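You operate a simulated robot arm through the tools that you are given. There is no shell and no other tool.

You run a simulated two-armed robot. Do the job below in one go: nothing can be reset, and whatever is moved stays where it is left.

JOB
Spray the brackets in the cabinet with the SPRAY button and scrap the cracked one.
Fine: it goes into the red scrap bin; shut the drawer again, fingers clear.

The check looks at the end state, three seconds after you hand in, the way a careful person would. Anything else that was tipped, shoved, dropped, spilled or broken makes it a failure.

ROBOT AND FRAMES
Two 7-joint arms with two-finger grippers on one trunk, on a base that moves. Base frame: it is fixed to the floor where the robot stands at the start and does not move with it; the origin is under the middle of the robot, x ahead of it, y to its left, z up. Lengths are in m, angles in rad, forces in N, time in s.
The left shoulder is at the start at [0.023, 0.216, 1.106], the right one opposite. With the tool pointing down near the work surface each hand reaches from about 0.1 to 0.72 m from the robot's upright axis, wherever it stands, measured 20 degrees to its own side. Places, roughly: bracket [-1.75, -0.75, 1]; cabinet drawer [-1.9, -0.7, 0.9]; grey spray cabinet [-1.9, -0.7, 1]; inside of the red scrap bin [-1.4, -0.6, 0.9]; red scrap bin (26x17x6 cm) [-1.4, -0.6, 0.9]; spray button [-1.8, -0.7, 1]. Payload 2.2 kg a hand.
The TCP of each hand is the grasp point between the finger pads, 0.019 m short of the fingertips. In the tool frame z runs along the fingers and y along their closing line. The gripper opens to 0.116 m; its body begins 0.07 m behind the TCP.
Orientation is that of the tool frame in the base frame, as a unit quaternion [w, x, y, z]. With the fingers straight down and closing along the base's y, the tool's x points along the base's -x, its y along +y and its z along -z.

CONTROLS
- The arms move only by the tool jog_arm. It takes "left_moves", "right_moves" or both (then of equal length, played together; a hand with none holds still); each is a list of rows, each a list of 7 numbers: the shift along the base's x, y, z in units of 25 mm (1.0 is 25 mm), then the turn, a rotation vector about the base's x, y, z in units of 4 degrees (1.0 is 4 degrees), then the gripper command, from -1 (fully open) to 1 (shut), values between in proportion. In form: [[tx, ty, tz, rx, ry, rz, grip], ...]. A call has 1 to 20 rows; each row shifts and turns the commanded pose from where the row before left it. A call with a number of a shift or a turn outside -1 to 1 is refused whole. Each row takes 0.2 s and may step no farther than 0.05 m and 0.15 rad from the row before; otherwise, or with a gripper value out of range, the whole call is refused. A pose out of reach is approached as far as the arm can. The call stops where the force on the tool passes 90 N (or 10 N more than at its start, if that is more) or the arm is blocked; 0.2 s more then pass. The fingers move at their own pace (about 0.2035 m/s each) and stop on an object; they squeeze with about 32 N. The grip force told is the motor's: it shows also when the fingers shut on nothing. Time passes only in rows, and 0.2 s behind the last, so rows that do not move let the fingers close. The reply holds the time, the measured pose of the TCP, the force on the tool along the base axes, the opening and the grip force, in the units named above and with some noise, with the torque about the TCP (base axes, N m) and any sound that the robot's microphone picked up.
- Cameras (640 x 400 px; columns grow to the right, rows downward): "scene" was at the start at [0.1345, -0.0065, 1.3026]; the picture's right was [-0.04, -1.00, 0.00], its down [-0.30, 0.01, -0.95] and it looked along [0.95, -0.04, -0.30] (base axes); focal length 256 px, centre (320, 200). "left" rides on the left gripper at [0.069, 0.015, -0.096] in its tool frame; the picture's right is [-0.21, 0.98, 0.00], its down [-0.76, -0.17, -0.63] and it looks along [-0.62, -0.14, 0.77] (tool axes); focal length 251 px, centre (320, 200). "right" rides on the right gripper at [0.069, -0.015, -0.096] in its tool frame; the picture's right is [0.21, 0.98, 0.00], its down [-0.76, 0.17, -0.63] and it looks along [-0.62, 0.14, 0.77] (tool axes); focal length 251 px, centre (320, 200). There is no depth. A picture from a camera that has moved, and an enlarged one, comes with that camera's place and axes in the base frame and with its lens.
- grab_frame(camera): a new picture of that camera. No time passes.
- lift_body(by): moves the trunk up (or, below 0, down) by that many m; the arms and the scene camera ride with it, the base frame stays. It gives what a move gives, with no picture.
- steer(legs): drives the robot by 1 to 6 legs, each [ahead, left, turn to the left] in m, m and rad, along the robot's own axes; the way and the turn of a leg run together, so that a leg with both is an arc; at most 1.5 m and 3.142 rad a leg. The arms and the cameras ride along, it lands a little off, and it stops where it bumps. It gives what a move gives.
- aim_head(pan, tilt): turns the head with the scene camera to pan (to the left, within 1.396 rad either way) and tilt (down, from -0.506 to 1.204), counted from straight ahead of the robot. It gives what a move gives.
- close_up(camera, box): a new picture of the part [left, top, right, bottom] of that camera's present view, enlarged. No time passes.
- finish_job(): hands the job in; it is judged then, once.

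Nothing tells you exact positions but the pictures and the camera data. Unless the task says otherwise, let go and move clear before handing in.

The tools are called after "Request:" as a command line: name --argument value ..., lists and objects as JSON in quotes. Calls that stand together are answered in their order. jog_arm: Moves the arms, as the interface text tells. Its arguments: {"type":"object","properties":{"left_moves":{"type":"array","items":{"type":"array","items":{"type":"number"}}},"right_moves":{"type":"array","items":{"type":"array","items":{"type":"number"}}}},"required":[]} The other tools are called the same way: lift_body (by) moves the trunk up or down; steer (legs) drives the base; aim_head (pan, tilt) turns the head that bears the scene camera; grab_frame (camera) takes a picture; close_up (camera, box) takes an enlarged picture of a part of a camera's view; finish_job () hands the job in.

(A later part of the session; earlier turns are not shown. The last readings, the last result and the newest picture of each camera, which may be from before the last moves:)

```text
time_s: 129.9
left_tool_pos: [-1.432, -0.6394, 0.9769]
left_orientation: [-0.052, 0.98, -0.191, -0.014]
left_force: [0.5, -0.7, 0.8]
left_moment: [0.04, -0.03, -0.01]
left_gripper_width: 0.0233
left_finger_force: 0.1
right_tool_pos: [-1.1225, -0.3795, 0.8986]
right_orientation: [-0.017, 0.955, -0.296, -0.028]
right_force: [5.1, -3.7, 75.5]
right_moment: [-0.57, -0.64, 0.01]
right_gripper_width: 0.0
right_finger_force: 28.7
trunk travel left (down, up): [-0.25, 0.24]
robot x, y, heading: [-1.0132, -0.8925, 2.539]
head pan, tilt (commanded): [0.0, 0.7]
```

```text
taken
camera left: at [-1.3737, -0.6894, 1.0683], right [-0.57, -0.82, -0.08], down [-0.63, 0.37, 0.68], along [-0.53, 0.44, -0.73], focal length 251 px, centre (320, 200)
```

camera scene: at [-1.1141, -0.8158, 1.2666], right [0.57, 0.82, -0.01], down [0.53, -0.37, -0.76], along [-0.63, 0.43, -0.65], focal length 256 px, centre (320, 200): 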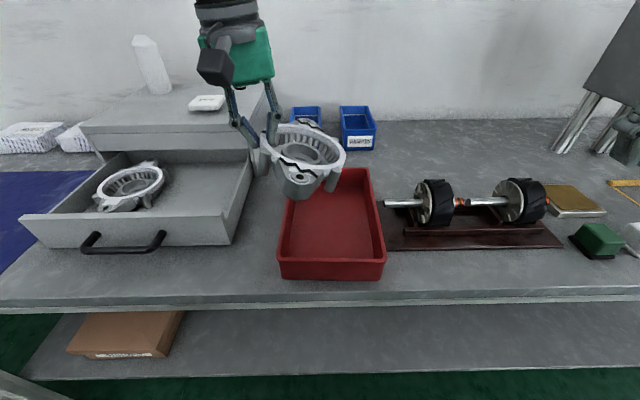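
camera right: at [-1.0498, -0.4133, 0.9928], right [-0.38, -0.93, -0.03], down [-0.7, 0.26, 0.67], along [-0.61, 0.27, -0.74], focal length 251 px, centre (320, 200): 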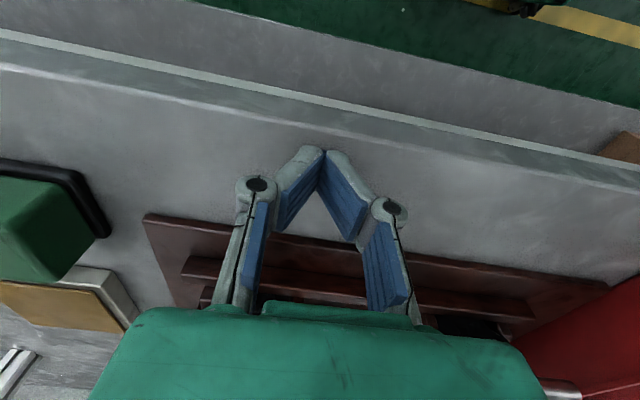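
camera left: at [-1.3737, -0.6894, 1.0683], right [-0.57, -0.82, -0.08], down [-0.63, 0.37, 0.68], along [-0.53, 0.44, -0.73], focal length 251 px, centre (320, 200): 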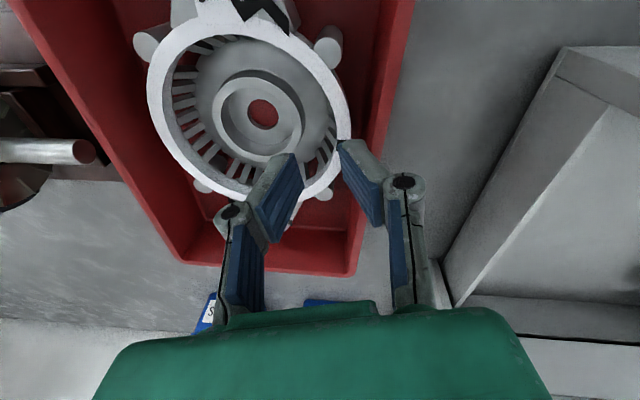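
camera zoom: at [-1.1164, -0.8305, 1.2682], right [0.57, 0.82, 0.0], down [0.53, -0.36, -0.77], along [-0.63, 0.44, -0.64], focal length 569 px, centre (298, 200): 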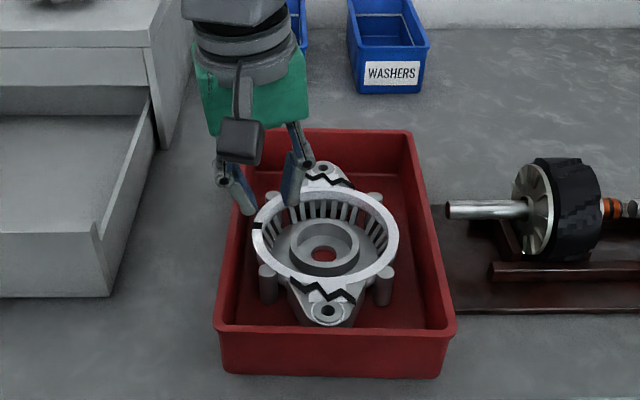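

The bracket lies flat inside the red bin, and the gripper is free of it. I'll raise the left hand straight up and clear.

Request:
jog_arm --left_moves '[[0, 0, 0.4, 0, 0, 0, 0.6], [0, 0, 0.6, 0, 0, 0, 0.6], [0, 0, 0.6, 0, 0, 0, 0.6], [0, 0, 0.6, 0, 0, 0, 0.6], [0, 0, 0.6, 0, 0, 0, 0.6], [0, 0, 0.6, 0, 0, 0, 0.6], [0, 0, 0.6, 0, 0, 0, 0.6], [0, 0, 0.6, 0, 0, 0, 0.6]]'

Request:
grab_frame --camera "scene"

Request:
grab_frame --camera "left"

```text
time_s: 131.7
left_tool_pos: [-1.4281, -0.6392, 1.081]
left_orientation: [-0.039, 0.979, -0.198, -0.012]
left_force: [0.0, -0.3, -0.7]
left_moment: [0.02, 0.01, 0.02]
left_gripper_width: 0.0231
left_finger_force: 0.0
right_tool_pos: [-1.1226, -0.3783, 0.8979]
right_orientation: [-0.016, 0.955, -0.296, -0.027]
right_force: [2.2, -1.1, 74.8]
right_moment: [-0.53, -0.57, 0.02]
right_gripper_width: 0.0
right_finger_force: 28.5
trunk travel left (down, up): [-0.25, 0.24]
robot x, y, heading: [-1.0144, -0.8906, 2.542]
head pan, tilt (commanded): [0.0, 0.7]
```

```text
taken
camera scene: at [-1.1167, -0.8304, 1.2682], right [0.57, 0.82, 0.0], down [0.53, -0.36, -0.77], along [-0.63, 0.44, -0.64], focal length 256 px, centre (320, 200)
```

scene: 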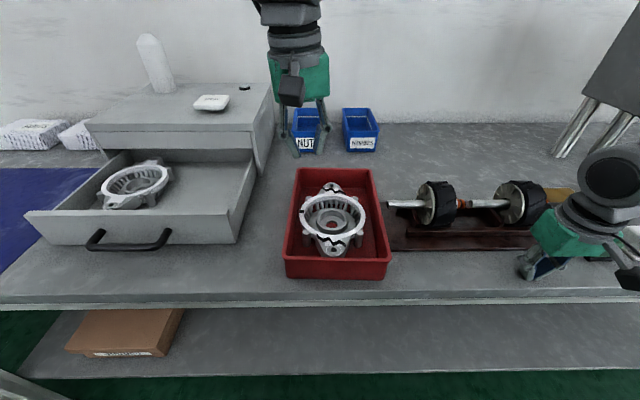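

```text
taken
camera left: at [-1.3695, -0.6878, 1.1737], right [-0.58, -0.81, -0.06], down [-0.63, 0.39, 0.67], along [-0.52, 0.43, -0.74], focal length 251 px, centre (320, 200)
```

left: 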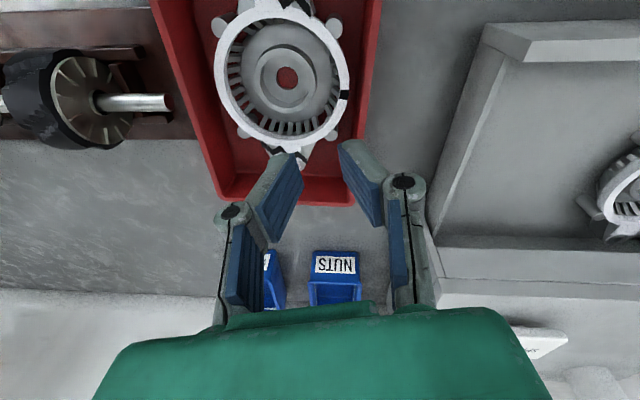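

The cracked bracket sits in the bin. Now the drawer: keeping the right fist as support, I'll carry the left hand, straightened and closed, round to the front of the drawer handle.

Request:
jog_arm --left_moves '[[-0.143, -0.865, 0, -0.29, -0.03, -0.7, 1], [-0.143, -0.865, 0, -0.29, -0.03, -0.7, 1], [-0.143, -0.865, 0, -0.29, -0.03, -0.7, 1], [-0.143, -0.865, 0, -0.29, -0.03, -0.7, 1], [-0.143, -0.865, 0, 0, 0, 0, 1], [-0.143, -0.865, 0, 0, 0, 0, 1], [-0.143, -0.865, 0, 0, 0, 0, 1], [-0.143, -0.865, 0, 0, 0, 0, 1], [-0.143, -0.865, 0, 0, 0, 0, 1], [-0.143, -0.865, 0, 0, 0, 0, 1], [-0.143, -0.865, 0, 0, 0, 0, 1], [-0.143, -0.865, 0, 0, 0, 0, 1], [-0.143, -0.865, 0, 0, 0, 0, 1], [-0.143, -0.865, 0, 0, 0, 0, 1], [-0.143, -0.865, 0, 0, 0, 0, 1], [-0.143, -0.865, 0, 0, 0, 0, 1], [0, 0, 0, 0, 0, 0, 1]]'

Request:
grab_frame --camera "scene"

Request:
grab_frame --camera "left"

```text
time_s: 135.3
left_tool_pos: [-1.4837, -0.9853, 1.0808]
left_orientation: [-0.002, 0.956, -0.294, 0.003]
left_force: [0.5, -0.2, -0.3]
left_moment: [0.02, 0.06, 0.0]
left_gripper_width: 0.0
left_finger_force: 28.2
right_tool_pos: [-1.1222, -0.3788, 0.8979]
right_orientation: [-0.017, 0.955, -0.296, -0.028]
right_force: [0.0, -2.0, 72.2]
right_moment: [-0.5, -0.55, -0.02]
right_gripper_width: 0.0003
right_finger_force: 28.6
trunk travel left (down, up): [-0.25, 0.24]
robot x, y, heading: [-1.0093, -0.8888, 2.539]
head pan, tilt (commanded): [0.0, 0.7]
```

```text
taken
camera scene: at [-1.1182, -0.8332, 1.2682], right [0.57, 0.82, 0.01], down [0.53, -0.36, -0.77], along [-0.63, 0.44, -0.64], focal length 256 px, centre (320, 200)
```

scene: 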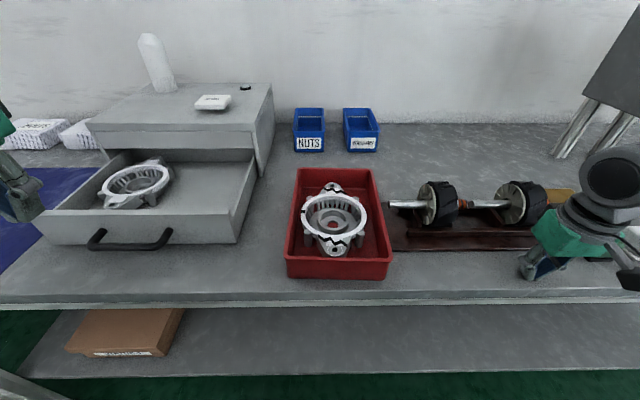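

```text
taken
camera left: at [-1.4355, -1.0366, 1.1767], right [-0.72, -0.69, -0.01], down [-0.54, 0.56, 0.63], along [-0.43, 0.46, -0.78], focal length 251 px, centre (320, 200)
```

left: 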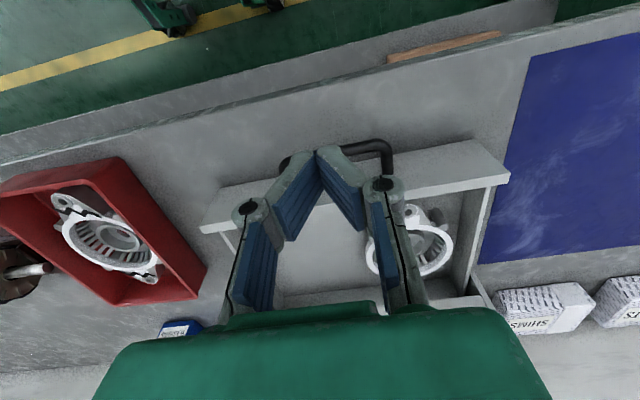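

The closed left fingers are 5 cm in front of the middle of the bar. I'll lower them to bar height.

Request:
jog_arm --left_moves '[[0, 0, -0.8, 0, 0, 0, 1], [0, 0, -0.8, 0, 0, 0, 1], [0, 0, -0.8, 0, 0, 0, 1], [0, 0, -0.8, 0, 0, 0, 1], [0, 0, -0.8, 0, 0, 0, 1], [0, 0, -0.8, 0, 0, 0, 1], [0, 0, -0.8, 0, 0, 0, 1], [0, 0, -0.8, 0, 0, 0, 1], [0, 0, 0, 0, 0, 0, 1]]'

Request:
grab_frame --camera "left"

Request:
aim_head --pan 0.35 --tilt 0.75

Request:
grab_frame --camera "scene"

```text
time_s: 137.3
left_tool_pos: [-1.4839, -0.9847, 0.9197]
left_orientation: [-0.002, 0.956, -0.292, 0.004]
left_force: [0.4, 0.7, 0.1]
left_moment: [0.0, 0.02, -0.01]
left_gripper_width: 0.0001
left_finger_force: 28.1
right_tool_pos: [-1.123, -0.3792, 0.8983]
right_orientation: [-0.016, 0.955, -0.296, -0.027]
right_force: [0.3, -0.4, 72.8]
right_moment: [-0.54, -0.54, -0.03]
right_gripper_width: 0.0
right_finger_force: 28.3
trunk travel left (down, up): [-0.25, 0.24]
robot x, y, heading: [-1.0138, -0.8901, 2.543]
head pan, tilt (commanded): [0.0, 0.7]
```

```text
taken
camera left: at [-1.436, -1.0361, 1.0169], right [-0.72, -0.69, -0.01], down [-0.54, 0.56, 0.63], along [-0.43, 0.46, -0.78], focal length 251 px, centre (320, 200)
```

left: 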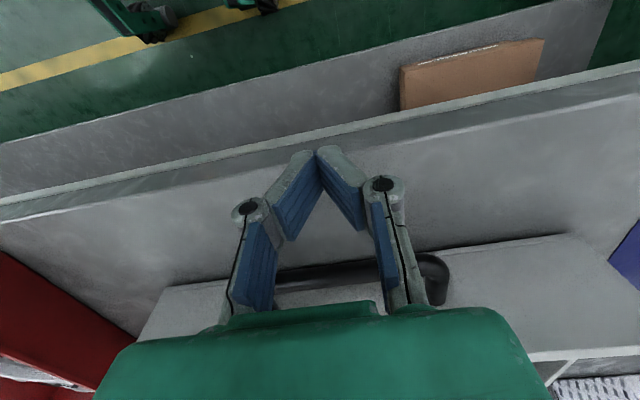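

```text
time_s: 138.1
left_tool_pos: [-1.484, -0.9851, 0.9198]
left_orientation: [-0.001, 0.956, -0.293, 0.003]
left_force: [0.1, 0.2, 0.0]
left_moment: [0.0, 0.0, 0.02]
left_gripper_width: 0.0001
left_finger_force: 29.0
right_tool_pos: [-1.1219, -0.3786, 0.898]
right_orientation: [-0.018, 0.955, -0.296, -0.027]
right_force: [-0.1, -1.0, 73.4]
right_moment: [-0.49, -0.53, 0.01]
right_gripper_width: 0.0
right_finger_force: 28.8
trunk travel left (down, up): [-0.25, 0.24]
robot x, y, heading: [-1.0121, -0.8909, 2.546]
head pan, tilt (commanded): [0.351, 0.75]
```

```text
taken
camera scene: at [-1.1285, -0.8602, 1.2637], right [0.25, 0.97, 0.01], down [0.66, -0.16, -0.73], along [-0.71, 0.19, -0.68], focal length 256 px, centre (320, 200)
```

scene: 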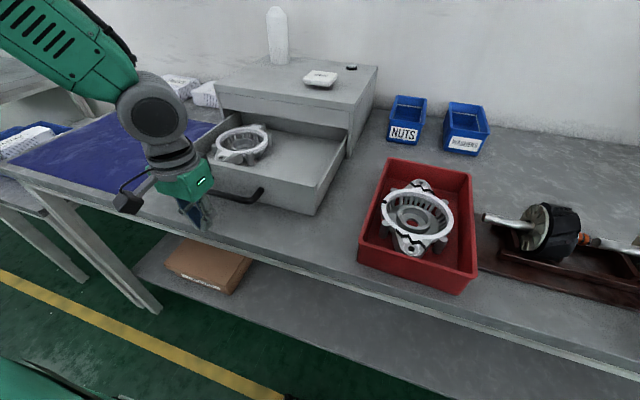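

Fingers are at bar height in front of the handle's middle, the remaining bracket lies safely in the drawer. I'll push straight in, gently, about 17 cm first.

Request:
jog_arm --left_moves '[[-0.554, 0.373, 0, 0, 0, 0, 1], [-0.554, 0.373, 0, 0, 0, 0, 1], [-0.4, 0.27, 0, 0, 0, 0, 1], [-0.4, 0.27, 0, 0, 0, 0, 1], [-0.4, 0.27, 0, 0, 0, 0, 1], [-0.4, 0.27, 0, 0, 0, 0, 1], [-0.4, 0.27, 0, 0, 0, 0, 1], [-0.4, 0.27, 0, 0, 0, 0, 1], [-0.4, 0.27, 0, 0, 0, 0, 1], [-0.4, 0.27, 0, 0, 0, 0, 1], [-0.4, 0.27, 0, 0, 0, 0, 1], [-0.4, 0.27, 0, 0, 0, 0, 1]]'

Request:
grab_frame --camera "scene"

Request:
grab_frame --camera "left"

```text
time_s: 140.7
left_tool_pos: [-1.6143, -0.8988, 0.9183]
left_orientation: [-0.001, 0.956, -0.292, 0.003]
left_force: [-0.3, 0.3, -0.3]
left_moment: [-0.03, 0.02, 0.02]
left_gripper_width: 0.0001
left_finger_force: 28.4
right_tool_pos: [-1.123, -0.3787, 0.8969]
right_orientation: [-0.018, 0.954, -0.297, -0.026]
right_force: [2.2, -0.3, 75.1]
right_moment: [-0.51, -0.6, -0.03]
right_gripper_width: 0.0002
right_finger_force: 28.6
trunk travel left (down, up): [-0.25, 0.24]
robot x, y, heading: [-1.0116, -0.8916, 2.542]
head pan, tilt (commanded): [0.351, 0.75]
```

```text
taken
camera scene: at [-1.1286, -0.8598, 1.2637], right [0.25, 0.97, 0.01], down [0.66, -0.16, -0.73], along [-0.71, 0.19, -0.68], focal length 256 px, centre (320, 200)
```

scene: 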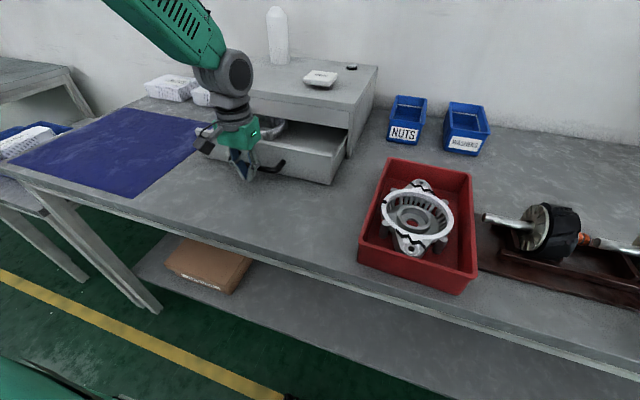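

```text
taken
camera left: at [-1.5663, -0.9494, 1.0161], right [-0.72, -0.69, -0.01], down [-0.54, 0.56, 0.63], along [-0.43, 0.46, -0.78], focal length 251 px, centre (320, 200)
```

left: 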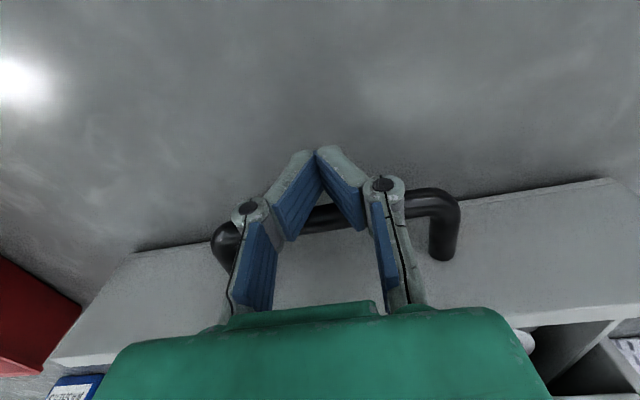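

The drawer slides in smoothly with the bracket inside. Continuing the push.

Request:
jog_arm --left_moves '[[-0.4, 0.27, 0, 0, 0, 0, 1], [-0.4, 0.27, 0, 0, 0, 0, 1], [-0.4, 0.27, 0, 0, 0, 0, 1], [-0.4, 0.27, 0, 0, 0, 0, 1], [-0.4, 0.27, 0, 0, 0, 0, 1], [-0.4, 0.27, 0, 0, 0, 0, 1], [-0.4, 0.27, 0, 0, 0, 0, 1], [-0.4, 0.27, 0, 0, 0, 0, 1]]'

Request:
grab_frame --camera "scene"

```text
time_s: 142.5
left_tool_pos: [-1.693, -0.8422, 0.9227]
left_orientation: [-0.002, 0.956, -0.293, 0.003]
left_force: [-0.6, -0.4, 1.0]
left_moment: [0.02, 0.01, -0.03]
left_gripper_width: 0.0
left_finger_force: 28.2
right_tool_pos: [-1.1223, -0.3785, 0.8982]
right_orientation: [-0.017, 0.955, -0.296, -0.027]
right_force: [4.5, -0.5, 76.0]
right_moment: [-0.55, -0.6, 0.01]
right_gripper_width: 0.0
right_finger_force: 27.9
trunk travel left (down, up): [-0.25, 0.24]
robot x, y, heading: [-1.0159, -0.8917, 2.538]
head pan, tilt (commanded): [0.351, 0.75]
```

```text
taken
camera scene: at [-1.1287, -0.8597, 1.2637], right [0.25, 0.97, 0.01], down [0.66, -0.16, -0.73], along [-0.71, 0.19, -0.68], focal length 256 px, centre (320, 200)
```

scene: 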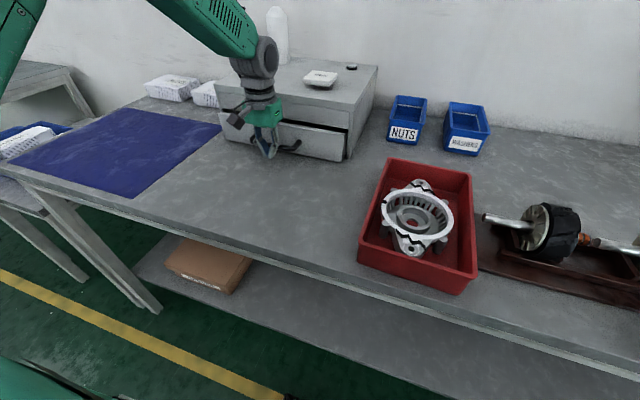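

About 3 cm remain. I'll finish in small steps and watch the force and the lamp.

Request:
jog_arm --left_moves '[[-0.2, 0.135, 0, 0, 0, 0, 1], [-0.2, 0.135, 0, 0, 0, 0, 1], [-0.2, 0.135, 0, 0, 0, 0, 1], [-0.2, 0.135, 0, 0, 0, 0, 1]]'

Request:
close_up --camera "scene" --box '[200, 50, 390, 180]'

```text
time_s: 143.5
left_tool_pos: [-1.7099, -0.8318, 0.9206]
left_orientation: [0.0, 0.957, -0.291, 0.005]
left_force: [21.7, -14.0, 8.1]
left_moment: [0.0, 0.2, 0.25]
left_gripper_width: 0.0
left_finger_force: 28.5
right_tool_pos: [-1.1228, -0.3783, 0.8992]
right_orientation: [-0.017, 0.955, -0.296, -0.029]
right_force: [-7.9, 0.1, 62.6]
right_moment: [-0.37, -0.33, -0.05]
right_gripper_width: 0.0
right_finger_force: 28.6
trunk travel left (down, up): [-0.25, 0.24]
robot x, y, heading: [-1.015, -0.8928, 2.544]
head pan, tilt (commanded): [0.351, 0.75]
```

```text
3.08 times, centred on (295, 115) of scene
camera zoom: at [-1.1258, -0.8597, 1.2638], right [0.25, 0.97, 0.01], down [0.66, -0.16, -0.73], along [-0.71, 0.18, -0.68], focal length 788 px, centre (397, 462)
```

zoom: 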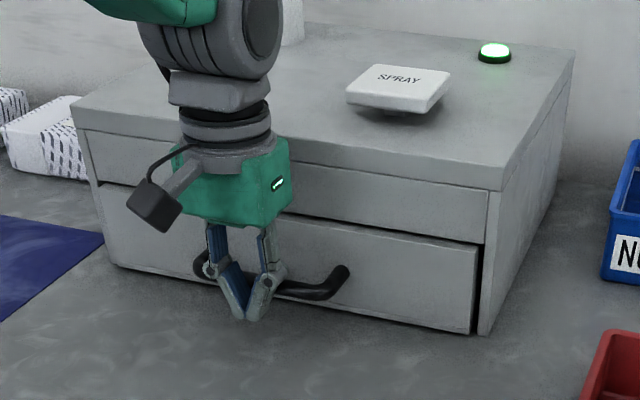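

The drawer is fully shut: firm stop and the lamp is green again. I'll draw the fingers straight back from the handle, then raise the hand.

Request:
jog_arm --left_moves '[[0.3, -0.2, 0, 0, 0, 0, 1], [0.5, -0.337, 0, 0, 0, 0, 1], [0.5, -0.337, 0, 0, 0, 0, 1], [0.5, -0.337, 0, 0, 0, 0, 1], [0.5, -0.337, 0, 0, 0, 0, 1], [0.5, -0.337, 0.4, 0, 0, 0, 1], [0.5, -0.337, 0.6, 0, 0, 0, 1], [0.5, -0.337, 0.6, 0, 0, 0, 1], [0, 0, 0.6, 0, 0, 0, 1], [0, 0, 0.6, 0, 0, 0, 1], [0, 0, 0.6, 0, 0, 0, 1], [0, 0, 0.6, 0, 0, 0, 1]]'

Request:
close_up --camera "scene" --box '[180, 40, 400, 200]'

Request:
close_up --camera "scene" --box '[340, 140, 540, 310]'

```text
time_s: 146.1
left_tool_pos: [-1.619, -0.8948, 1.0194]
left_orientation: [-0.002, 0.956, -0.293, 0.002]
left_force: [-0.7, 0.4, 0.7]
left_moment: [0.02, 0.0, 0.01]
left_gripper_width: 0.0003
left_finger_force: 28.3
right_tool_pos: [-1.1236, -0.3788, 0.8989]
right_orientation: [-0.016, 0.955, -0.296, -0.027]
right_force: [1.0, -0.1, 75.3]
right_moment: [-0.52, -0.57, 0.0]
right_gripper_width: 0.0
right_finger_force: 28.5
trunk travel left (down, up): [-0.25, 0.24]
robot x, y, heading: [-1.0131, -0.8915, 2.542]
head pan, tilt (commanded): [0.351, 0.75]
```

```text
2.50 times, centred on (290, 120) of scene
camera zoom: at [-1.1283, -0.8595, 1.2637], right [0.25, 0.97, 0.01], down [0.66, -0.16, -0.73], along [-0.71, 0.19, -0.68], focal length 640 px, centre (395, 400)
```

zoom: 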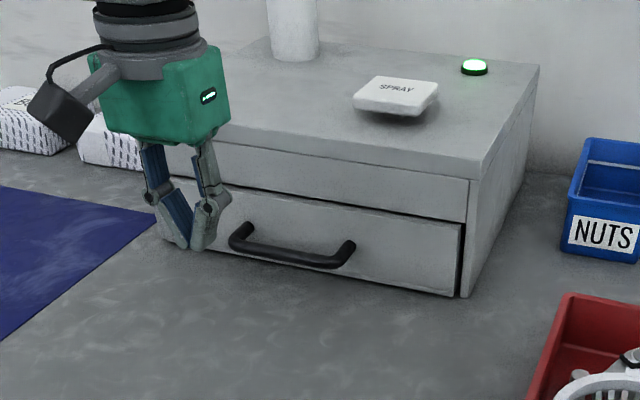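

```text
2.35 times, centred on (440, 225) of scene
camera zoom: at [-1.1283, -0.8595, 1.2637], right [0.25, 0.97, 0.01], down [0.66, -0.16, -0.73], along [-0.71, 0.19, -0.68], focal length 603 px, centre (38, 141)
```

zoom: 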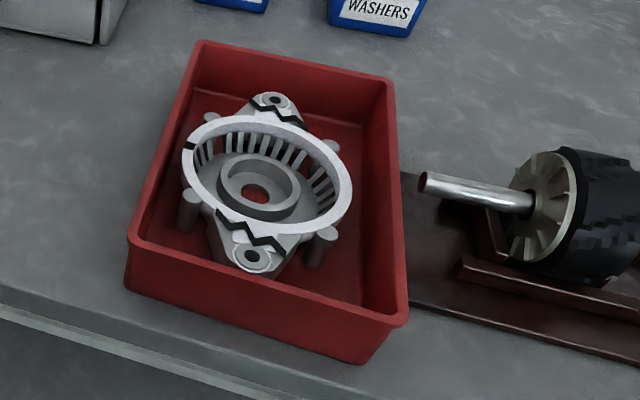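

Drawer shut, cracked bracket in the bin, clean bracket still in the drawer. One blemish remains: the bin was slid about 4 cm to the right, close to the brown tray. I'll see if I can tow it gently back; first I carry the closed left hand, high, to above the gap between the bracket and the bin's left wall.

Request:
jog_arm --left_moves '[[0, 0, 0.6, 0, 0, 0, 1], [0, 0, 0.6, 0, 0, 0, 1], [0, 0, 0.6, 0, 0, 0, 1], [0.518, 0.727, 0, 0, 0, -0.2, 1], [0.518, 0.727, 0, 0, 0, -0.2, 1], [0.518, 0.727, 0, 0, 0, -0.2, 1], [0.518, 0.727, 0, 0, 0, -0.2, 1], [0.518, 0.727, 0, 0, 0, -0.2, 1], [0.518, 0.727, 0, 0, 0, -0.2, 1], [0.518, 0.727, 0, 0, 0, -0.2, 1], [0.518, 0.727, 0, 0, 0, -0.2, 1], [0.518, 0.727, 0, 0, 0, -0.2, 1], [0.518, 0.727, 0, 0, 0, -0.2, 1], [0.518, 0.727, 0, 0, 0, -0.2, 1], [0.518, 0.727, 0, 0, 0, -0.2, 1], [0.518, 0.727, 0, 0, 0, -0.2, 1], [0, 0, 0, 0, 0, 0, 1]]'

Request:
aim_head --pan 0.1 --tilt 0.8

Request:
grab_frame --camera "scene"

Request:
grab_frame --camera "left"

```text
time_s: 149.7
left_tool_pos: [-1.4494, -0.6593, 1.0651]
left_orientation: [-0.002, 0.926, -0.378, 0.003]
left_force: [-0.2, 0.7, 0.5]
left_moment: [0.0, 0.01, 0.0]
left_gripper_width: 0.0
left_finger_force: 28.2
right_tool_pos: [-1.1223, -0.379, 0.8977]
right_orientation: [-0.018, 0.955, -0.296, -0.027]
right_force: [1.0, -0.4, 75.0]
right_moment: [-0.53, -0.58, -0.01]
right_gripper_width: 0.0
right_finger_force: 28.5
trunk travel left (down, up): [-0.25, 0.24]
robot x, y, heading: [-1.0124, -0.8885, 2.536]
head pan, tilt (commanded): [0.351, 0.75]
```

```text
time_s: 150.5
left_tool_pos: [-1.4494, -0.6597, 1.0644]
left_orientation: [-0.002, 0.925, -0.379, 0.003]
left_force: [0.0, -0.3, 0.5]
left_moment: [0.01, 0.01, 0.02]
left_gripper_width: 0.0
left_finger_force: 28.0
right_tool_pos: [-1.1222, -0.3781, 0.8988]
right_orientation: [-0.016, 0.954, -0.297, -0.027]
right_force: [0.7, -0.7, 74.3]
right_moment: [-0.53, -0.55, 0.05]
right_gripper_width: 0.0
right_finger_force: 28.1
trunk travel left (down, up): [-0.25, 0.24]
robot x, y, heading: [-1.0148, -0.8891, 2.548]
head pan, tilt (commanded): [0.099, 0.799]
```

```text
taken
camera scene: at [-1.1179, -0.8397, 1.2598], right [0.48, 0.88, 0.01], down [0.63, -0.34, -0.7], along [-0.61, 0.34, -0.72], focal length 256 px, centre (320, 200)
```

scene: 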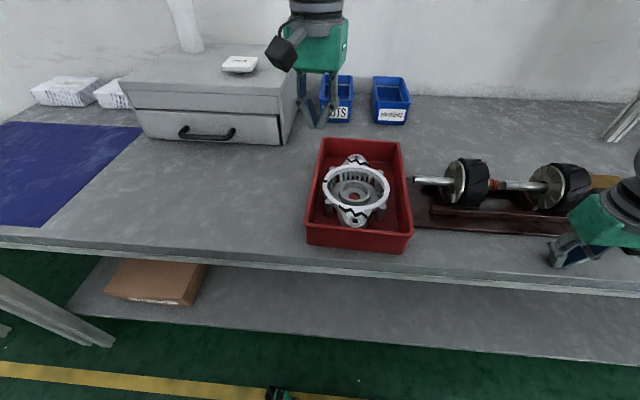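

```text
taken
camera left: at [-1.4106, -0.7186, 1.1615], right [-0.84, -0.55, -0.01], down [-0.43, 0.65, 0.63], along [-0.34, 0.53, -0.78], focal length 251 px, centre (320, 200)
```

left: 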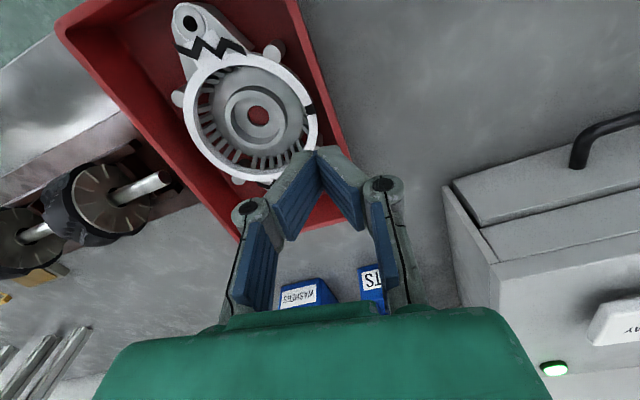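

No blocking this time. I'll shift 2 cm right and lower to just above the bin's rim, watching that the arm follows freely.

Request:
jog_arm --left_moves '[[0.49, 0.73, 0, 0, 0, 0, 1], [0, 0, -0.6, 0, 0, 0, 1], [0, 0, -0.6, 0, 0, 0, 1], [0, 0, -0.6, 0, 0, 0, 1], [0, 0, -0.6, 0, 0, 0, 1], [0, 0, -0.6, 0, 0, 0, 1], [0, 0, -0.5, 0, 0, 0, 1], [0, 0, 0, 0, 0, 0, 1]]'

Request:
grab_frame --camera "left"

Request:
close_up --camera "scene" --box '[270, 70, 450, 260]'

```text
time_s: 152.3
left_tool_pos: [-1.4451, -0.6383, 0.9869]
left_orientation: [-0.01, 0.928, -0.373, 0.0]
left_force: [0.5, 0.8, -0.6]
left_moment: [-0.01, 0.01, -0.02]
left_gripper_width: 0.0002
left_finger_force: 28.4
right_tool_pos: [-1.123, -0.3779, 0.8994]
right_orientation: [-0.017, 0.955, -0.296, -0.027]
right_force: [1.3, -1.3, 74.5]
right_moment: [-0.5, -0.58, -0.01]
right_gripper_width: 0.0
right_finger_force: 28.8
trunk travel left (down, up): [-0.25, 0.24]
robot x, y, heading: [-1.0119, -0.8896, 2.548]
head pan, tilt (commanded): [0.099, 0.799]
```

```text
taken
camera left: at [-1.4062, -0.6993, 1.0825], right [-0.83, -0.56, -0.02], down [-0.44, 0.63, 0.64], along [-0.35, 0.54, -0.77], focal length 251 px, centre (320, 200)
```

left: 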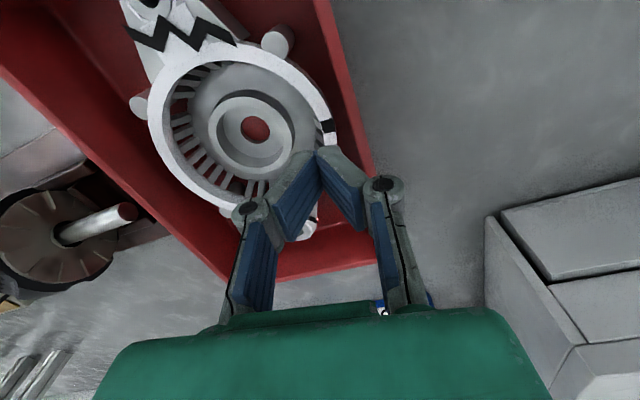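

```text
2.11 times, centred on (360, 165) of scene
camera zoom: at [-1.1177, -0.8394, 1.2598], right [0.48, 0.88, 0.01], down [0.63, -0.34, -0.7], along [-0.61, 0.34, -0.72], focal length 539 px, centre (236, 274)
```

zoom: 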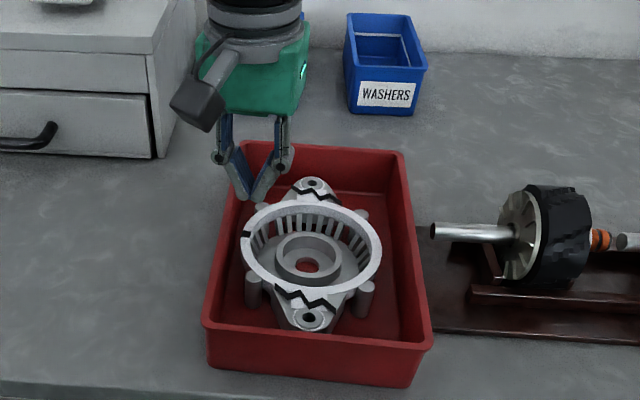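

The arm lags by about 1 cm here, pushed forward and up, so its links press on the body again. Tilting the hand so that the wrist sits further forward should free it; I'll rise a little, tilt 20° and lower again.

Request:
jog_arm --left_moves '[[0, 0, 0.6, 0, 0, 0, 1], [0, 0, 0.6, -0.559, -0.829, 0, 1], [0, 0, 0, -0.559, -0.829, 0, 1], [0, 0, 0, -0.559, -0.829, 0, 1], [0, 0, 0, -0.559, -0.829, 0, 1], [0, 0, 0, -0.559, -0.829, 0, 1], [0, 0, -0.6, 0, 0, 0, 1], [0, 0, -0.6, 0, 0, 0, 1], [0, 0, 0, 0, 0, 0, 1]]'

Request:
grab_frame --camera "left"

Request:
close_up --camera "scene" --box '[270, 70, 450, 260]'

```text
time_s: 154.3
left_tool_pos: [-1.4365, -0.6385, 0.9797]
left_orientation: [0.034, 0.911, -0.372, 0.174]
left_force: [-0.3, 0.2, 0.4]
left_moment: [0.01, 0.01, 0.02]
left_gripper_width: 0.0002
left_finger_force: 28.5
right_tool_pos: [-1.1229, -0.3792, 0.8988]
right_orientation: [-0.017, 0.954, -0.297, -0.028]
right_force: [1.2, -0.4, 76.0]
right_moment: [-0.52, -0.62, 0.03]
right_gripper_width: 0.0001
right_finger_force: 29.2
trunk travel left (down, up): [-0.25, 0.24]
robot x, y, heading: [-1.0131, -0.8902, 2.542]
head pan, tilt (commanded): [0.099, 0.799]
```

```text
taken
camera left: at [-1.4293, -0.6763, 1.0925], right [-0.82, -0.56, -0.14], down [-0.57, 0.75, 0.35], along [-0.09, 0.36, -0.93], focal length 251 px, centre (320, 200)
```

left: 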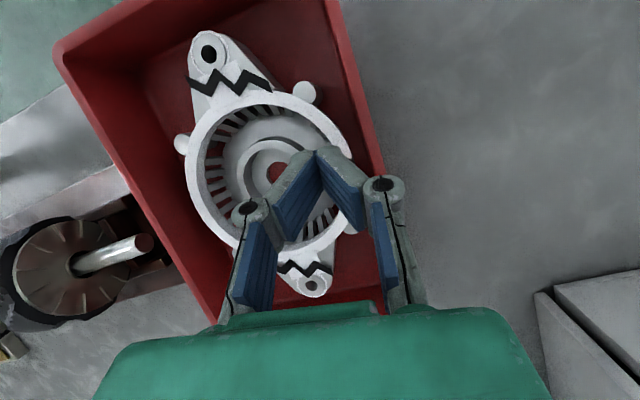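

```text
2.11 times, centred on (360, 165) of scene
camera zoom: at [-1.1179, -0.8393, 1.2598], right [0.48, 0.88, 0.01], down [0.63, -0.34, -0.7], along [-0.61, 0.34, -0.72], focal length 539 px, centre (236, 274)
```

zoom: 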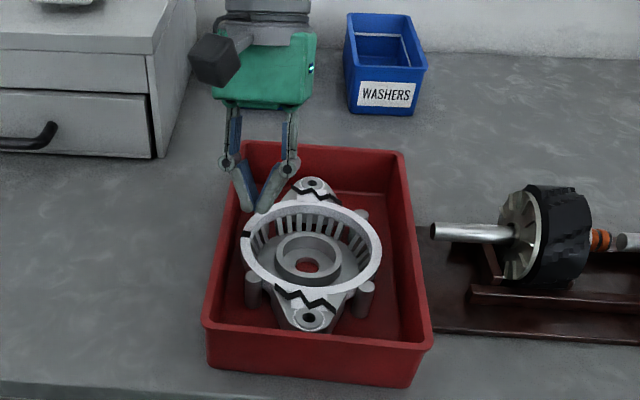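

With that tilt the arm follows freely. I'll lower the fist until its tips are about 7 mm below the bin's rim, still above the bracket.

Request:
jog_arm --left_moves '[[0, 0, -0.3, 0, 0, 0, 1], [0, 0, -0.3, 0, 0, 0, 1], [0, 0, -0.3, 0, 0, 0, 1], [0, 0, -0.2, 0, 0, 0, 1], [0, 0, 0, 0, 0, 0, 1]]'

Request:
grab_frame --camera "left"

Request:
close_up --camera "scene" --box '[270, 90, 450, 260]'

```text
time_s: 155.5
left_tool_pos: [-1.437, -0.6387, 0.9498]
left_orientation: [0.034, 0.911, -0.372, 0.174]
left_force: [-0.2, -0.2, 0.5]
left_moment: [0.02, -0.02, 0.0]
left_gripper_width: 0.0001
left_finger_force: 28.9
right_tool_pos: [-1.1224, -0.378, 0.8984]
right_orientation: [-0.017, 0.954, -0.297, -0.028]
right_force: [2.5, -1.0, 76.3]
right_moment: [-0.47, -0.61, -0.02]
right_gripper_width: 0.0
right_finger_force: 28.7
trunk travel left (down, up): [-0.25, 0.24]
robot x, y, heading: [-1.0127, -0.8923, 2.542]
head pan, tilt (commanded): [0.099, 0.799]
```

```text
taken
camera left: at [-1.4305, -0.677, 1.0637], right [-0.82, -0.56, -0.14], down [-0.57, 0.75, 0.35], along [-0.09, 0.36, -0.93], focal length 251 px, centre (320, 200)
```

left: 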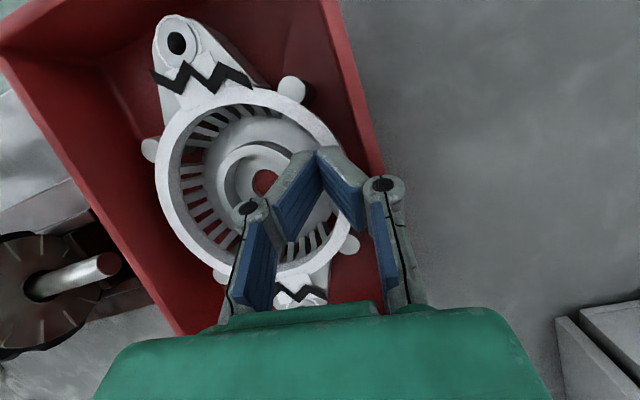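

```text
2.35 times, centred on (360, 175) of scene
camera zoom: at [-1.1179, -0.8393, 1.2598], right [0.48, 0.88, 0.01], down [0.63, -0.34, -0.7], along [-0.61, 0.34, -0.72], focal length 603 px, centre (226, 259)
```

zoom: 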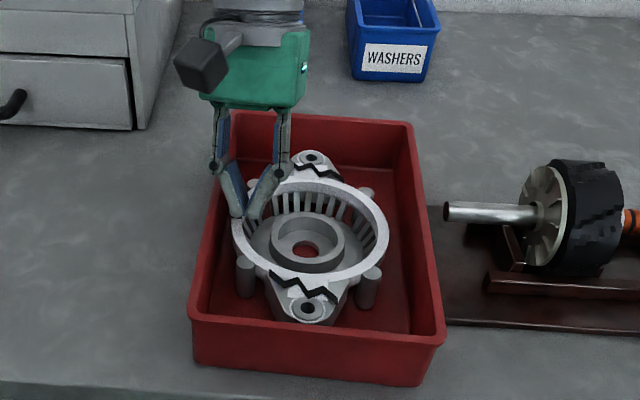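

The fist is inside the left wall, above the bracket. Now I'll tow the bin to the left slowly, 4 cm of hand travel, and check.

Request:
jog_arm --left_moves '[[-0.112, -0.166, 0, 0, 0, 0, 1], [-0.112, -0.166, 0, 0, 0, 0, 1], [-0.112, -0.166, 0, 0, 0, 0, 1], [-0.112, -0.166, 0, 0, 0, 0, 1], [-0.112, -0.166, 0, 0, 0, 0, 1], [-0.112, -0.166, 0, 0, 0, 0, 1], [0, 0, 0, 0, 0, 0, 1]]'

Request:
grab_frame --camera "left"

Request:
close_up --camera "scene" --box '[270, 90, 450, 260]'

```text
time_s: 157.1
left_tool_pos: [-1.4539, -0.6639, 0.9512]
left_orientation: [0.034, 0.911, -0.373, 0.173]
left_force: [2.3, 3.4, 3.5]
left_moment: [0.02, 0.02, -0.01]
left_gripper_width: 0.0001
left_finger_force: 28.5
right_tool_pos: [-1.1226, -0.3772, 0.8992]
right_orientation: [-0.017, 0.955, -0.296, -0.028]
right_force: [-1.3, -3.0, 75.4]
right_moment: [-0.55, -0.55, -0.03]
right_gripper_width: 0.0
right_finger_force: 28.5
trunk travel left (down, up): [-0.25, 0.24]
robot x, y, heading: [-1.0178, -0.8923, 2.541]
head pan, tilt (commanded): [0.099, 0.799]
```

```text
taken
camera left: at [-1.4464, -0.7021, 1.064], right [-0.82, -0.56, -0.14], down [-0.57, 0.75, 0.35], along [-0.09, 0.36, -0.93], focal length 251 px, centre (320, 200)
```

left: 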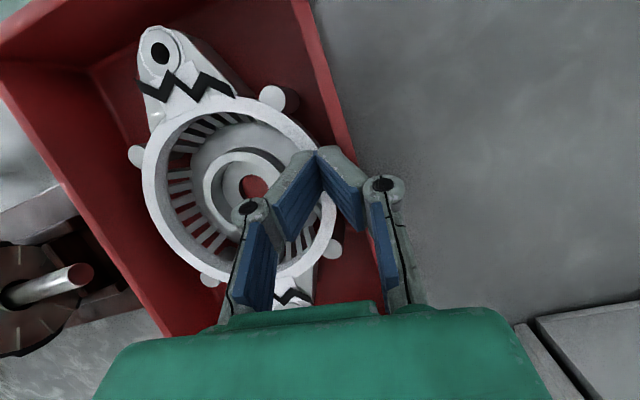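

```text
2.35 times, centred on (360, 175) of scene
camera zoom: at [-1.1177, -0.839, 1.2599], right [0.48, 0.88, 0.0], down [0.63, -0.34, -0.7], along [-0.61, 0.34, -0.72], focal length 603 px, centre (226, 259)
```

zoom: 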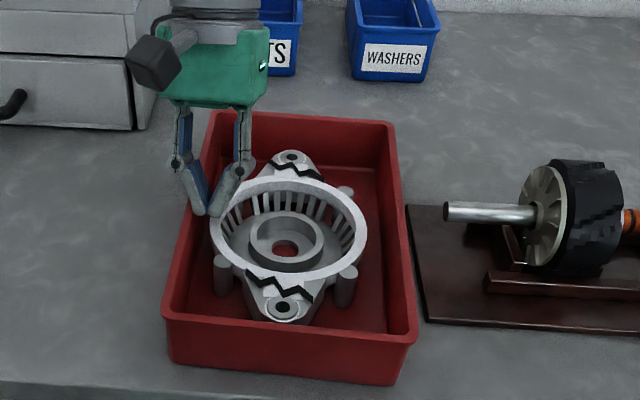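

The bin follows straight, about 2 cm so far, with only a few newtons. Another 2 cm to its original place.

Request:
jog_arm --left_moves '[[-0.112, -0.166, 0, 0, 0, 0, 1], [-0.112, -0.166, 0, 0, 0, 0, 1], [-0.112, -0.166, 0, 0, 0, 0, 1], [-0.09, -0.133, 0, 0, 0, 0, 1], [0, 0, 0, 0, 0, 0, 1]]'

Request:
close_up --camera "scene" --box '[250, 90, 430, 260]'

```text
time_s: 158.3
left_tool_pos: [-1.4658, -0.6799, 0.9514]
left_orientation: [0.034, 0.911, -0.372, 0.173]
left_force: [2.4, 4.3, 4.3]
left_moment: [0.04, 0.04, -0.06]
left_gripper_width: 0.0001
left_finger_force: 28.0
right_tool_pos: [-1.1224, -0.3785, 0.8992]
right_orientation: [-0.016, 0.954, -0.297, -0.027]
right_force: [-1.0, -2.3, 76.4]
right_moment: [-0.51, -0.54, -0.03]
right_gripper_width: 0.0
right_finger_force: 28.7
trunk travel left (down, up): [-0.25, 0.24]
robot x, y, heading: [-1.0153, -0.8893, 2.539]
head pan, tilt (commanded): [0.099, 0.799]
```

```text
2.35 times, centred on (340, 175) of scene
camera zoom: at [-1.1177, -0.8391, 1.2599], right [0.48, 0.88, 0.0], down [0.63, -0.34, -0.7], along [-0.61, 0.34, -0.72], focal length 603 px, centre (273, 259)
```

zoom: 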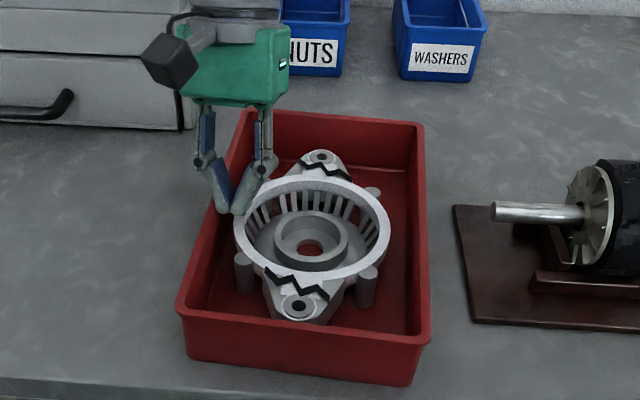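

The bin is back within about half a centimetre of where it stood (only a few degrees turned), with the bracket lying in it. I'll ease off the wall, raise the hand and move it clear to the left.

Request:
jog_arm --left_moves '[[0.13, 0.2, 0, 0, 0, 0, 1], [0, 0, 0.4, 0, 0, 0, 1], [0, 0, 0.6, 0, 0, 0, 1], [0, 0, 0.6, 0, 0, 0, 1], [0, 0, 0.6, 0, 0, 0, 1], [0, 0, 0.6, 0, 0, 0, 1], [0, 0, 0.6, 0.559, 0.829, 0, 1], [0, 0, 0.6, 0.559, 0.829, 0, 1], [0, -0.5, 0.4, 0.559, 0.829, 0.5, 1], [0, -0.8, 0, 0.559, 0.829, 0.5, 1], [0, -0.8, 0, 0.559, 0.829, 0.5, 1], [0, -0.8, 0, 0, 0, 0.5, 1], [0, -0.8, 0, 0, 0, 0.5, 1], [0, -0.8, 0, 0, 0, 0, 1], [0, -0.8, 0, 0, 0, 0, 1], [0, -0.6, 0, 0, 0, 0, 1], [0, 0, 0, 0, 0, 0, 1]]'

Request:
grab_frame --camera "scene"

```text
time_s: 161.9
left_tool_pos: [-1.4614, -0.8254, 1.061]
left_orientation: [-0.007, 0.955, -0.296, 0.004]
left_force: [-0.4, -0.4, -0.2]
left_moment: [0.01, 0.02, -0.02]
left_gripper_width: 0.0004
left_finger_force: 28.9
right_tool_pos: [-1.1229, -0.3777, 0.8991]
right_orientation: [-0.017, 0.954, -0.298, -0.028]
right_force: [-1.6, 1.7, 73.1]
right_moment: [-0.44, -0.49, 0.02]
right_gripper_width: 0.0001
right_finger_force: 28.4
trunk travel left (down, up): [-0.25, 0.24]
robot x, y, heading: [-1.0144, -0.8895, 2.544]
head pan, tilt (commanded): [0.099, 0.799]
```

```text
taken
camera scene: at [-1.1182, -0.8401, 1.2598], right [0.48, 0.88, 0.01], down [0.63, -0.34, -0.7], along [-0.61, 0.34, -0.72], focal length 256 px, centre (320, 200)
```

scene: 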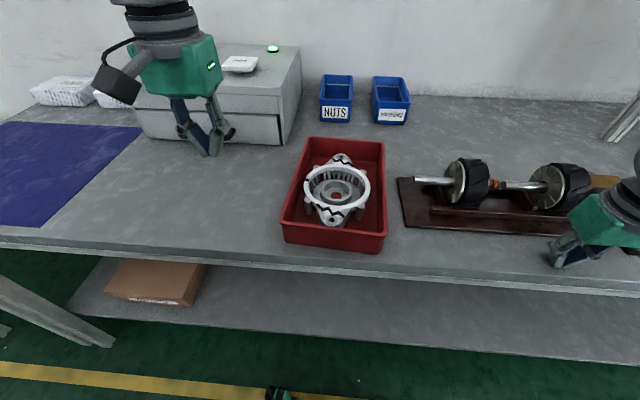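

All good. Now I'll unload the right fist very gradually so the robot doesn't start rocking again.

Request:
jog_arm --right_moves '[[0, 0, 0.04, 0, 0, 0, 1], [0, 0, 0.04, 0, 0, 0, 1], [0, 0, 0.04, 0, 0, 0, 1], [0, 0, 0.04, 0, 0, 0, 1], [0, 0, 0.04, 0, 0, 0, 1], [0, 0, 0.04, 0, 0, 0, 1], [0, 0, 0.04, 0, 0, 0, 1], [0, 0, 0.04, 0, 0, 0, 1]]'

Request:
jog_arm --right_moves '[[0, 0, 0.04, 0, 0, 0, 1], [0, 0, 0.04, 0, 0, 0, 1], [0, 0, 0.04, 0, 0, 0, 1], [0, 0, 0.04, 0, 0, 0, 1], [0, 0, 0.04, 0, 0, 0, 1], [0, 0, 0.04, 0, 0, 0, 1], [0, 0, 0.04, 0, 0, 0, 1], [0, 0, 0.04, 0, 0, 0, 1]]'

```text
time_s: 163.7
left_tool_pos: [-1.4598, -0.8169, 1.0595]
left_orientation: [-0.003, 0.955, -0.297, 0.004]
left_force: [-0.3, -0.5, 0.5]
left_moment: [-0.02, 0.03, -0.02]
left_gripper_width: 0.0
left_finger_force: 28.4
right_tool_pos: [-1.1194, -0.3733, 0.9008]
right_orientation: [-0.012, 0.954, -0.297, -0.022]
right_force: [-0.2, 0.9, 0.0]
right_moment: [0.01, 0.01, -0.01]
right_gripper_width: 0.0003
right_finger_force: 28.6
trunk travel left (down, up): [-0.25, 0.24]
robot x, y, heading: [-1.0104, -0.8916, 2.545]
head pan, tilt (commanded): [0.099, 0.799]
```

```text
time_s: 165.5
left_tool_pos: [-1.4611, -0.8191, 1.0602]
left_orientation: [-0.004, 0.955, -0.296, 0.006]
left_force: [0.2, -1.0, -0.1]
left_moment: [0.0, -0.01, -0.03]
left_gripper_width: 0.0
left_finger_force: 28.4
right_tool_pos: [-1.1209, -0.375, 0.909]
right_orientation: [-0.013, 0.954, -0.298, -0.023]
right_force: [-0.1, -0.5, -0.4]
right_moment: [0.0, -0.03, -0.01]
right_gripper_width: 0.0
right_finger_force: 28.8
trunk travel left (down, up): [-0.25, 0.24]
robot x, y, heading: [-1.0157, -0.8904, 2.541]
head pan, tilt (commanded): [0.099, 0.799]
```

The fist is off the bench and the robot stays still. I'll raise the right hand clear and check for sway.

Request:
jog_arm --right_moves '[[0, 0, 0.2, 0, 0, 0, 1], [0, 0, 0.4, 0, 0, 0, 1], [0, 0, 0.6, 0, 0, 0, 1], [0, 0, 0.6, 0, 0, 0, 1], [0, 0, 0.6, 0, 0, 0, 1], [0, 0, 0.6, 0, 0, 0, 1], [0, 0, 0.6, 0, 0, 0, 1], [0, 0, 0.6, 0, 0, 0, 1], [0, 0, 0.4, 0, 0, 0, 1], [0, 0, 0.2, 0, 0, 0, 1], [0, 0, 0, 0, 0, 0, 1]]'

Request:
aim_head --pan 0.1 --tilt 0.75

Request:
aim_head --pan 0.1 --tilt 0.7

Request:
grab_frame --camera "scene"

Request:
grab_frame --camera "right"

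Request:
grab_frame --camera "left"

```text
time_s: 167.9
left_tool_pos: [-1.4613, -0.8179, 1.06]
left_orientation: [-0.003, 0.955, -0.296, 0.005]
left_force: [-0.1, -0.4, 0.4]
left_moment: [0.02, -0.04, 0.0]
left_gripper_width: 0.0001
left_finger_force: 28.5
right_tool_pos: [-1.121, -0.3735, 1.0293]
right_orientation: [-0.014, 0.955, -0.296, -0.023]
right_force: [-0.1, 0.1, 0.3]
right_moment: [-0.01, -0.02, -0.03]
right_gripper_width: 0.0001
right_finger_force: 28.3
trunk travel left (down, up): [-0.25, 0.24]
robot x, y, heading: [-1.0142, -0.8892, 2.54]
head pan, tilt (commanded): [0.099, 0.799]
```

```text
time_s: 168.5
left_tool_pos: [-1.4622, -0.8187, 1.0596]
left_orientation: [-0.005, 0.955, -0.297, 0.005]
left_force: [0.1, 0.4, 0.0]
left_moment: [0.0, -0.02, 0.03]
left_gripper_width: 0.0
left_finger_force: 28.7
right_tool_pos: [-1.122, -0.3734, 1.0293]
right_orientation: [-0.014, 0.955, -0.296, -0.023]
right_force: [0.4, 0.2, 0.2]
right_moment: [0.02, 0.01, 0.0]
right_gripper_width: 0.0001
right_finger_force: 28.4
trunk travel left (down, up): [-0.25, 0.24]
robot x, y, heading: [-1.0114, -0.8897, 2.54]
head pan, tilt (commanded): [0.099, 0.75]
```

```text
time_s: 169.2
left_tool_pos: [-1.4624, -0.8192, 1.0606]
left_orientation: [-0.004, 0.955, -0.296, 0.005]
left_force: [-0.5, 0.2, 0.4]
left_moment: [0.03, 0.01, -0.02]
left_gripper_width: 0.0002
left_finger_force: 27.7
right_tool_pos: [-1.1222, -0.3745, 1.028]
right_orientation: [-0.014, 0.954, -0.297, -0.023]
right_force: [-0.3, 0.9, 0.4]
right_moment: [-0.02, -0.02, 0.01]
right_gripper_width: 0.0002
right_finger_force: 28.5
trunk travel left (down, up): [-0.25, 0.24]
robot x, y, heading: [-1.0118, -0.8907, 2.542]
head pan, tilt (commanded): [0.099, 0.7]
```

```text
taken
camera scene: at [-1.1228, -0.8282, 1.2669], right [0.48, 0.88, 0.0], down [0.57, -0.31, -0.76], along [-0.67, 0.37, -0.65], focal length 256 px, centre (320, 200)
```

scene: 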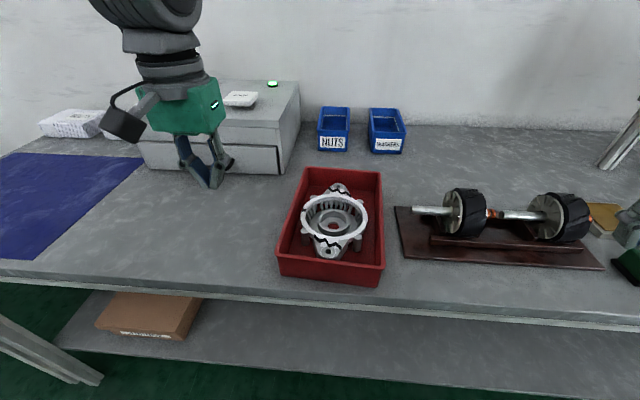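

```text
taken
camera right: at [-1.0528, -0.4048, 1.1227], right [-0.38, -0.93, -0.02], down [-0.69, 0.27, 0.67], along [-0.61, 0.27, -0.74], focal length 251 px, centre (320, 200)
```

right: 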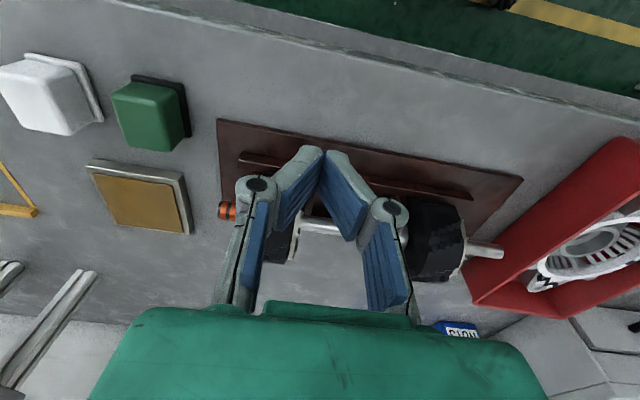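

```text
taken
camera left: at [-1.4144, -0.871, 1.1564], right [-0.73, -0.68, -0.01], down [-0.54, 0.56, 0.63], along [-0.42, 0.47, -0.78], focal length 251 px, centre (320, 200)
```

left: 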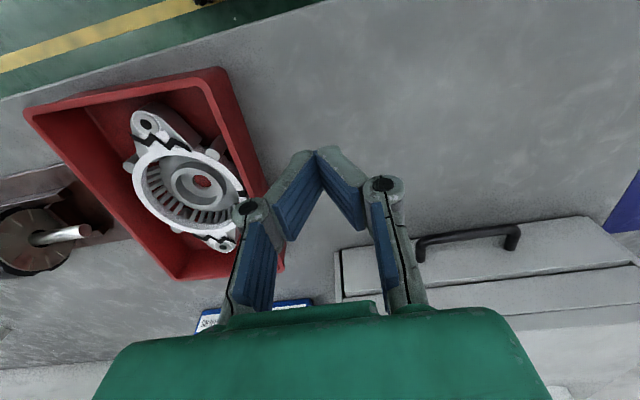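

Robot steady, hands empty and clear. One last close look at the drawer, cabinet top and bin before handing in.

Request:
close_up --camera "scene" --box '[120, 60, 410, 290]'

Request:
close_up --camera "left" --box '[320, 200, 640, 400]'

```text
1.74 times, centred on (265, 175) of scene
camera zoom: at [-1.1228, -0.8282, 1.2669], right [0.48, 0.88, 0.0], down [0.57, -0.31, -0.76], along [-0.67, 0.37, -0.65], focal length 445 px, centre (416, 244)
```

zoom: 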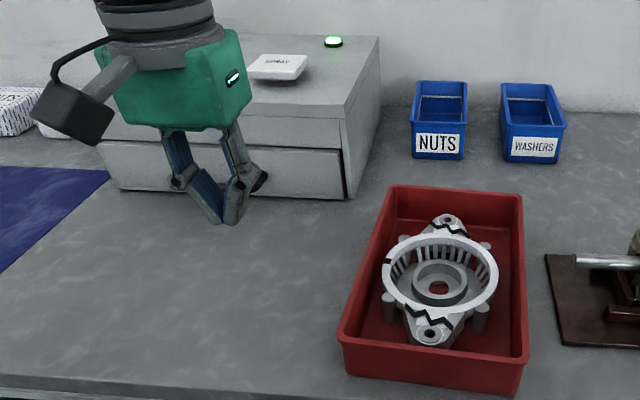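

```text
2.00 times, centred on (480, 300) of left
camera zoom: at [-1.4144, -0.871, 1.1564], right [-0.73, -0.68, -0.01], down [-0.54, 0.56, 0.63], along [-0.42, 0.47, -0.78], focal length 503 px, centre (0, 0)
```

zoom: 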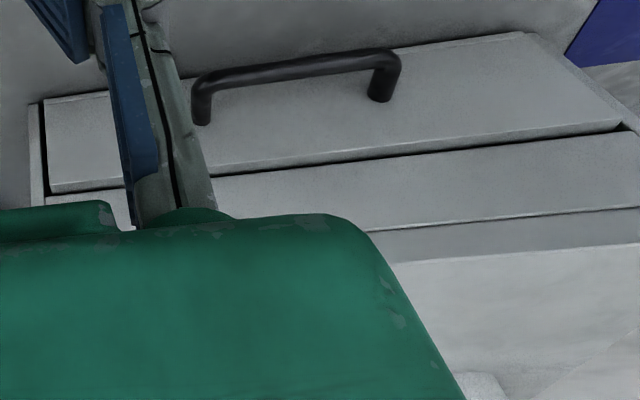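

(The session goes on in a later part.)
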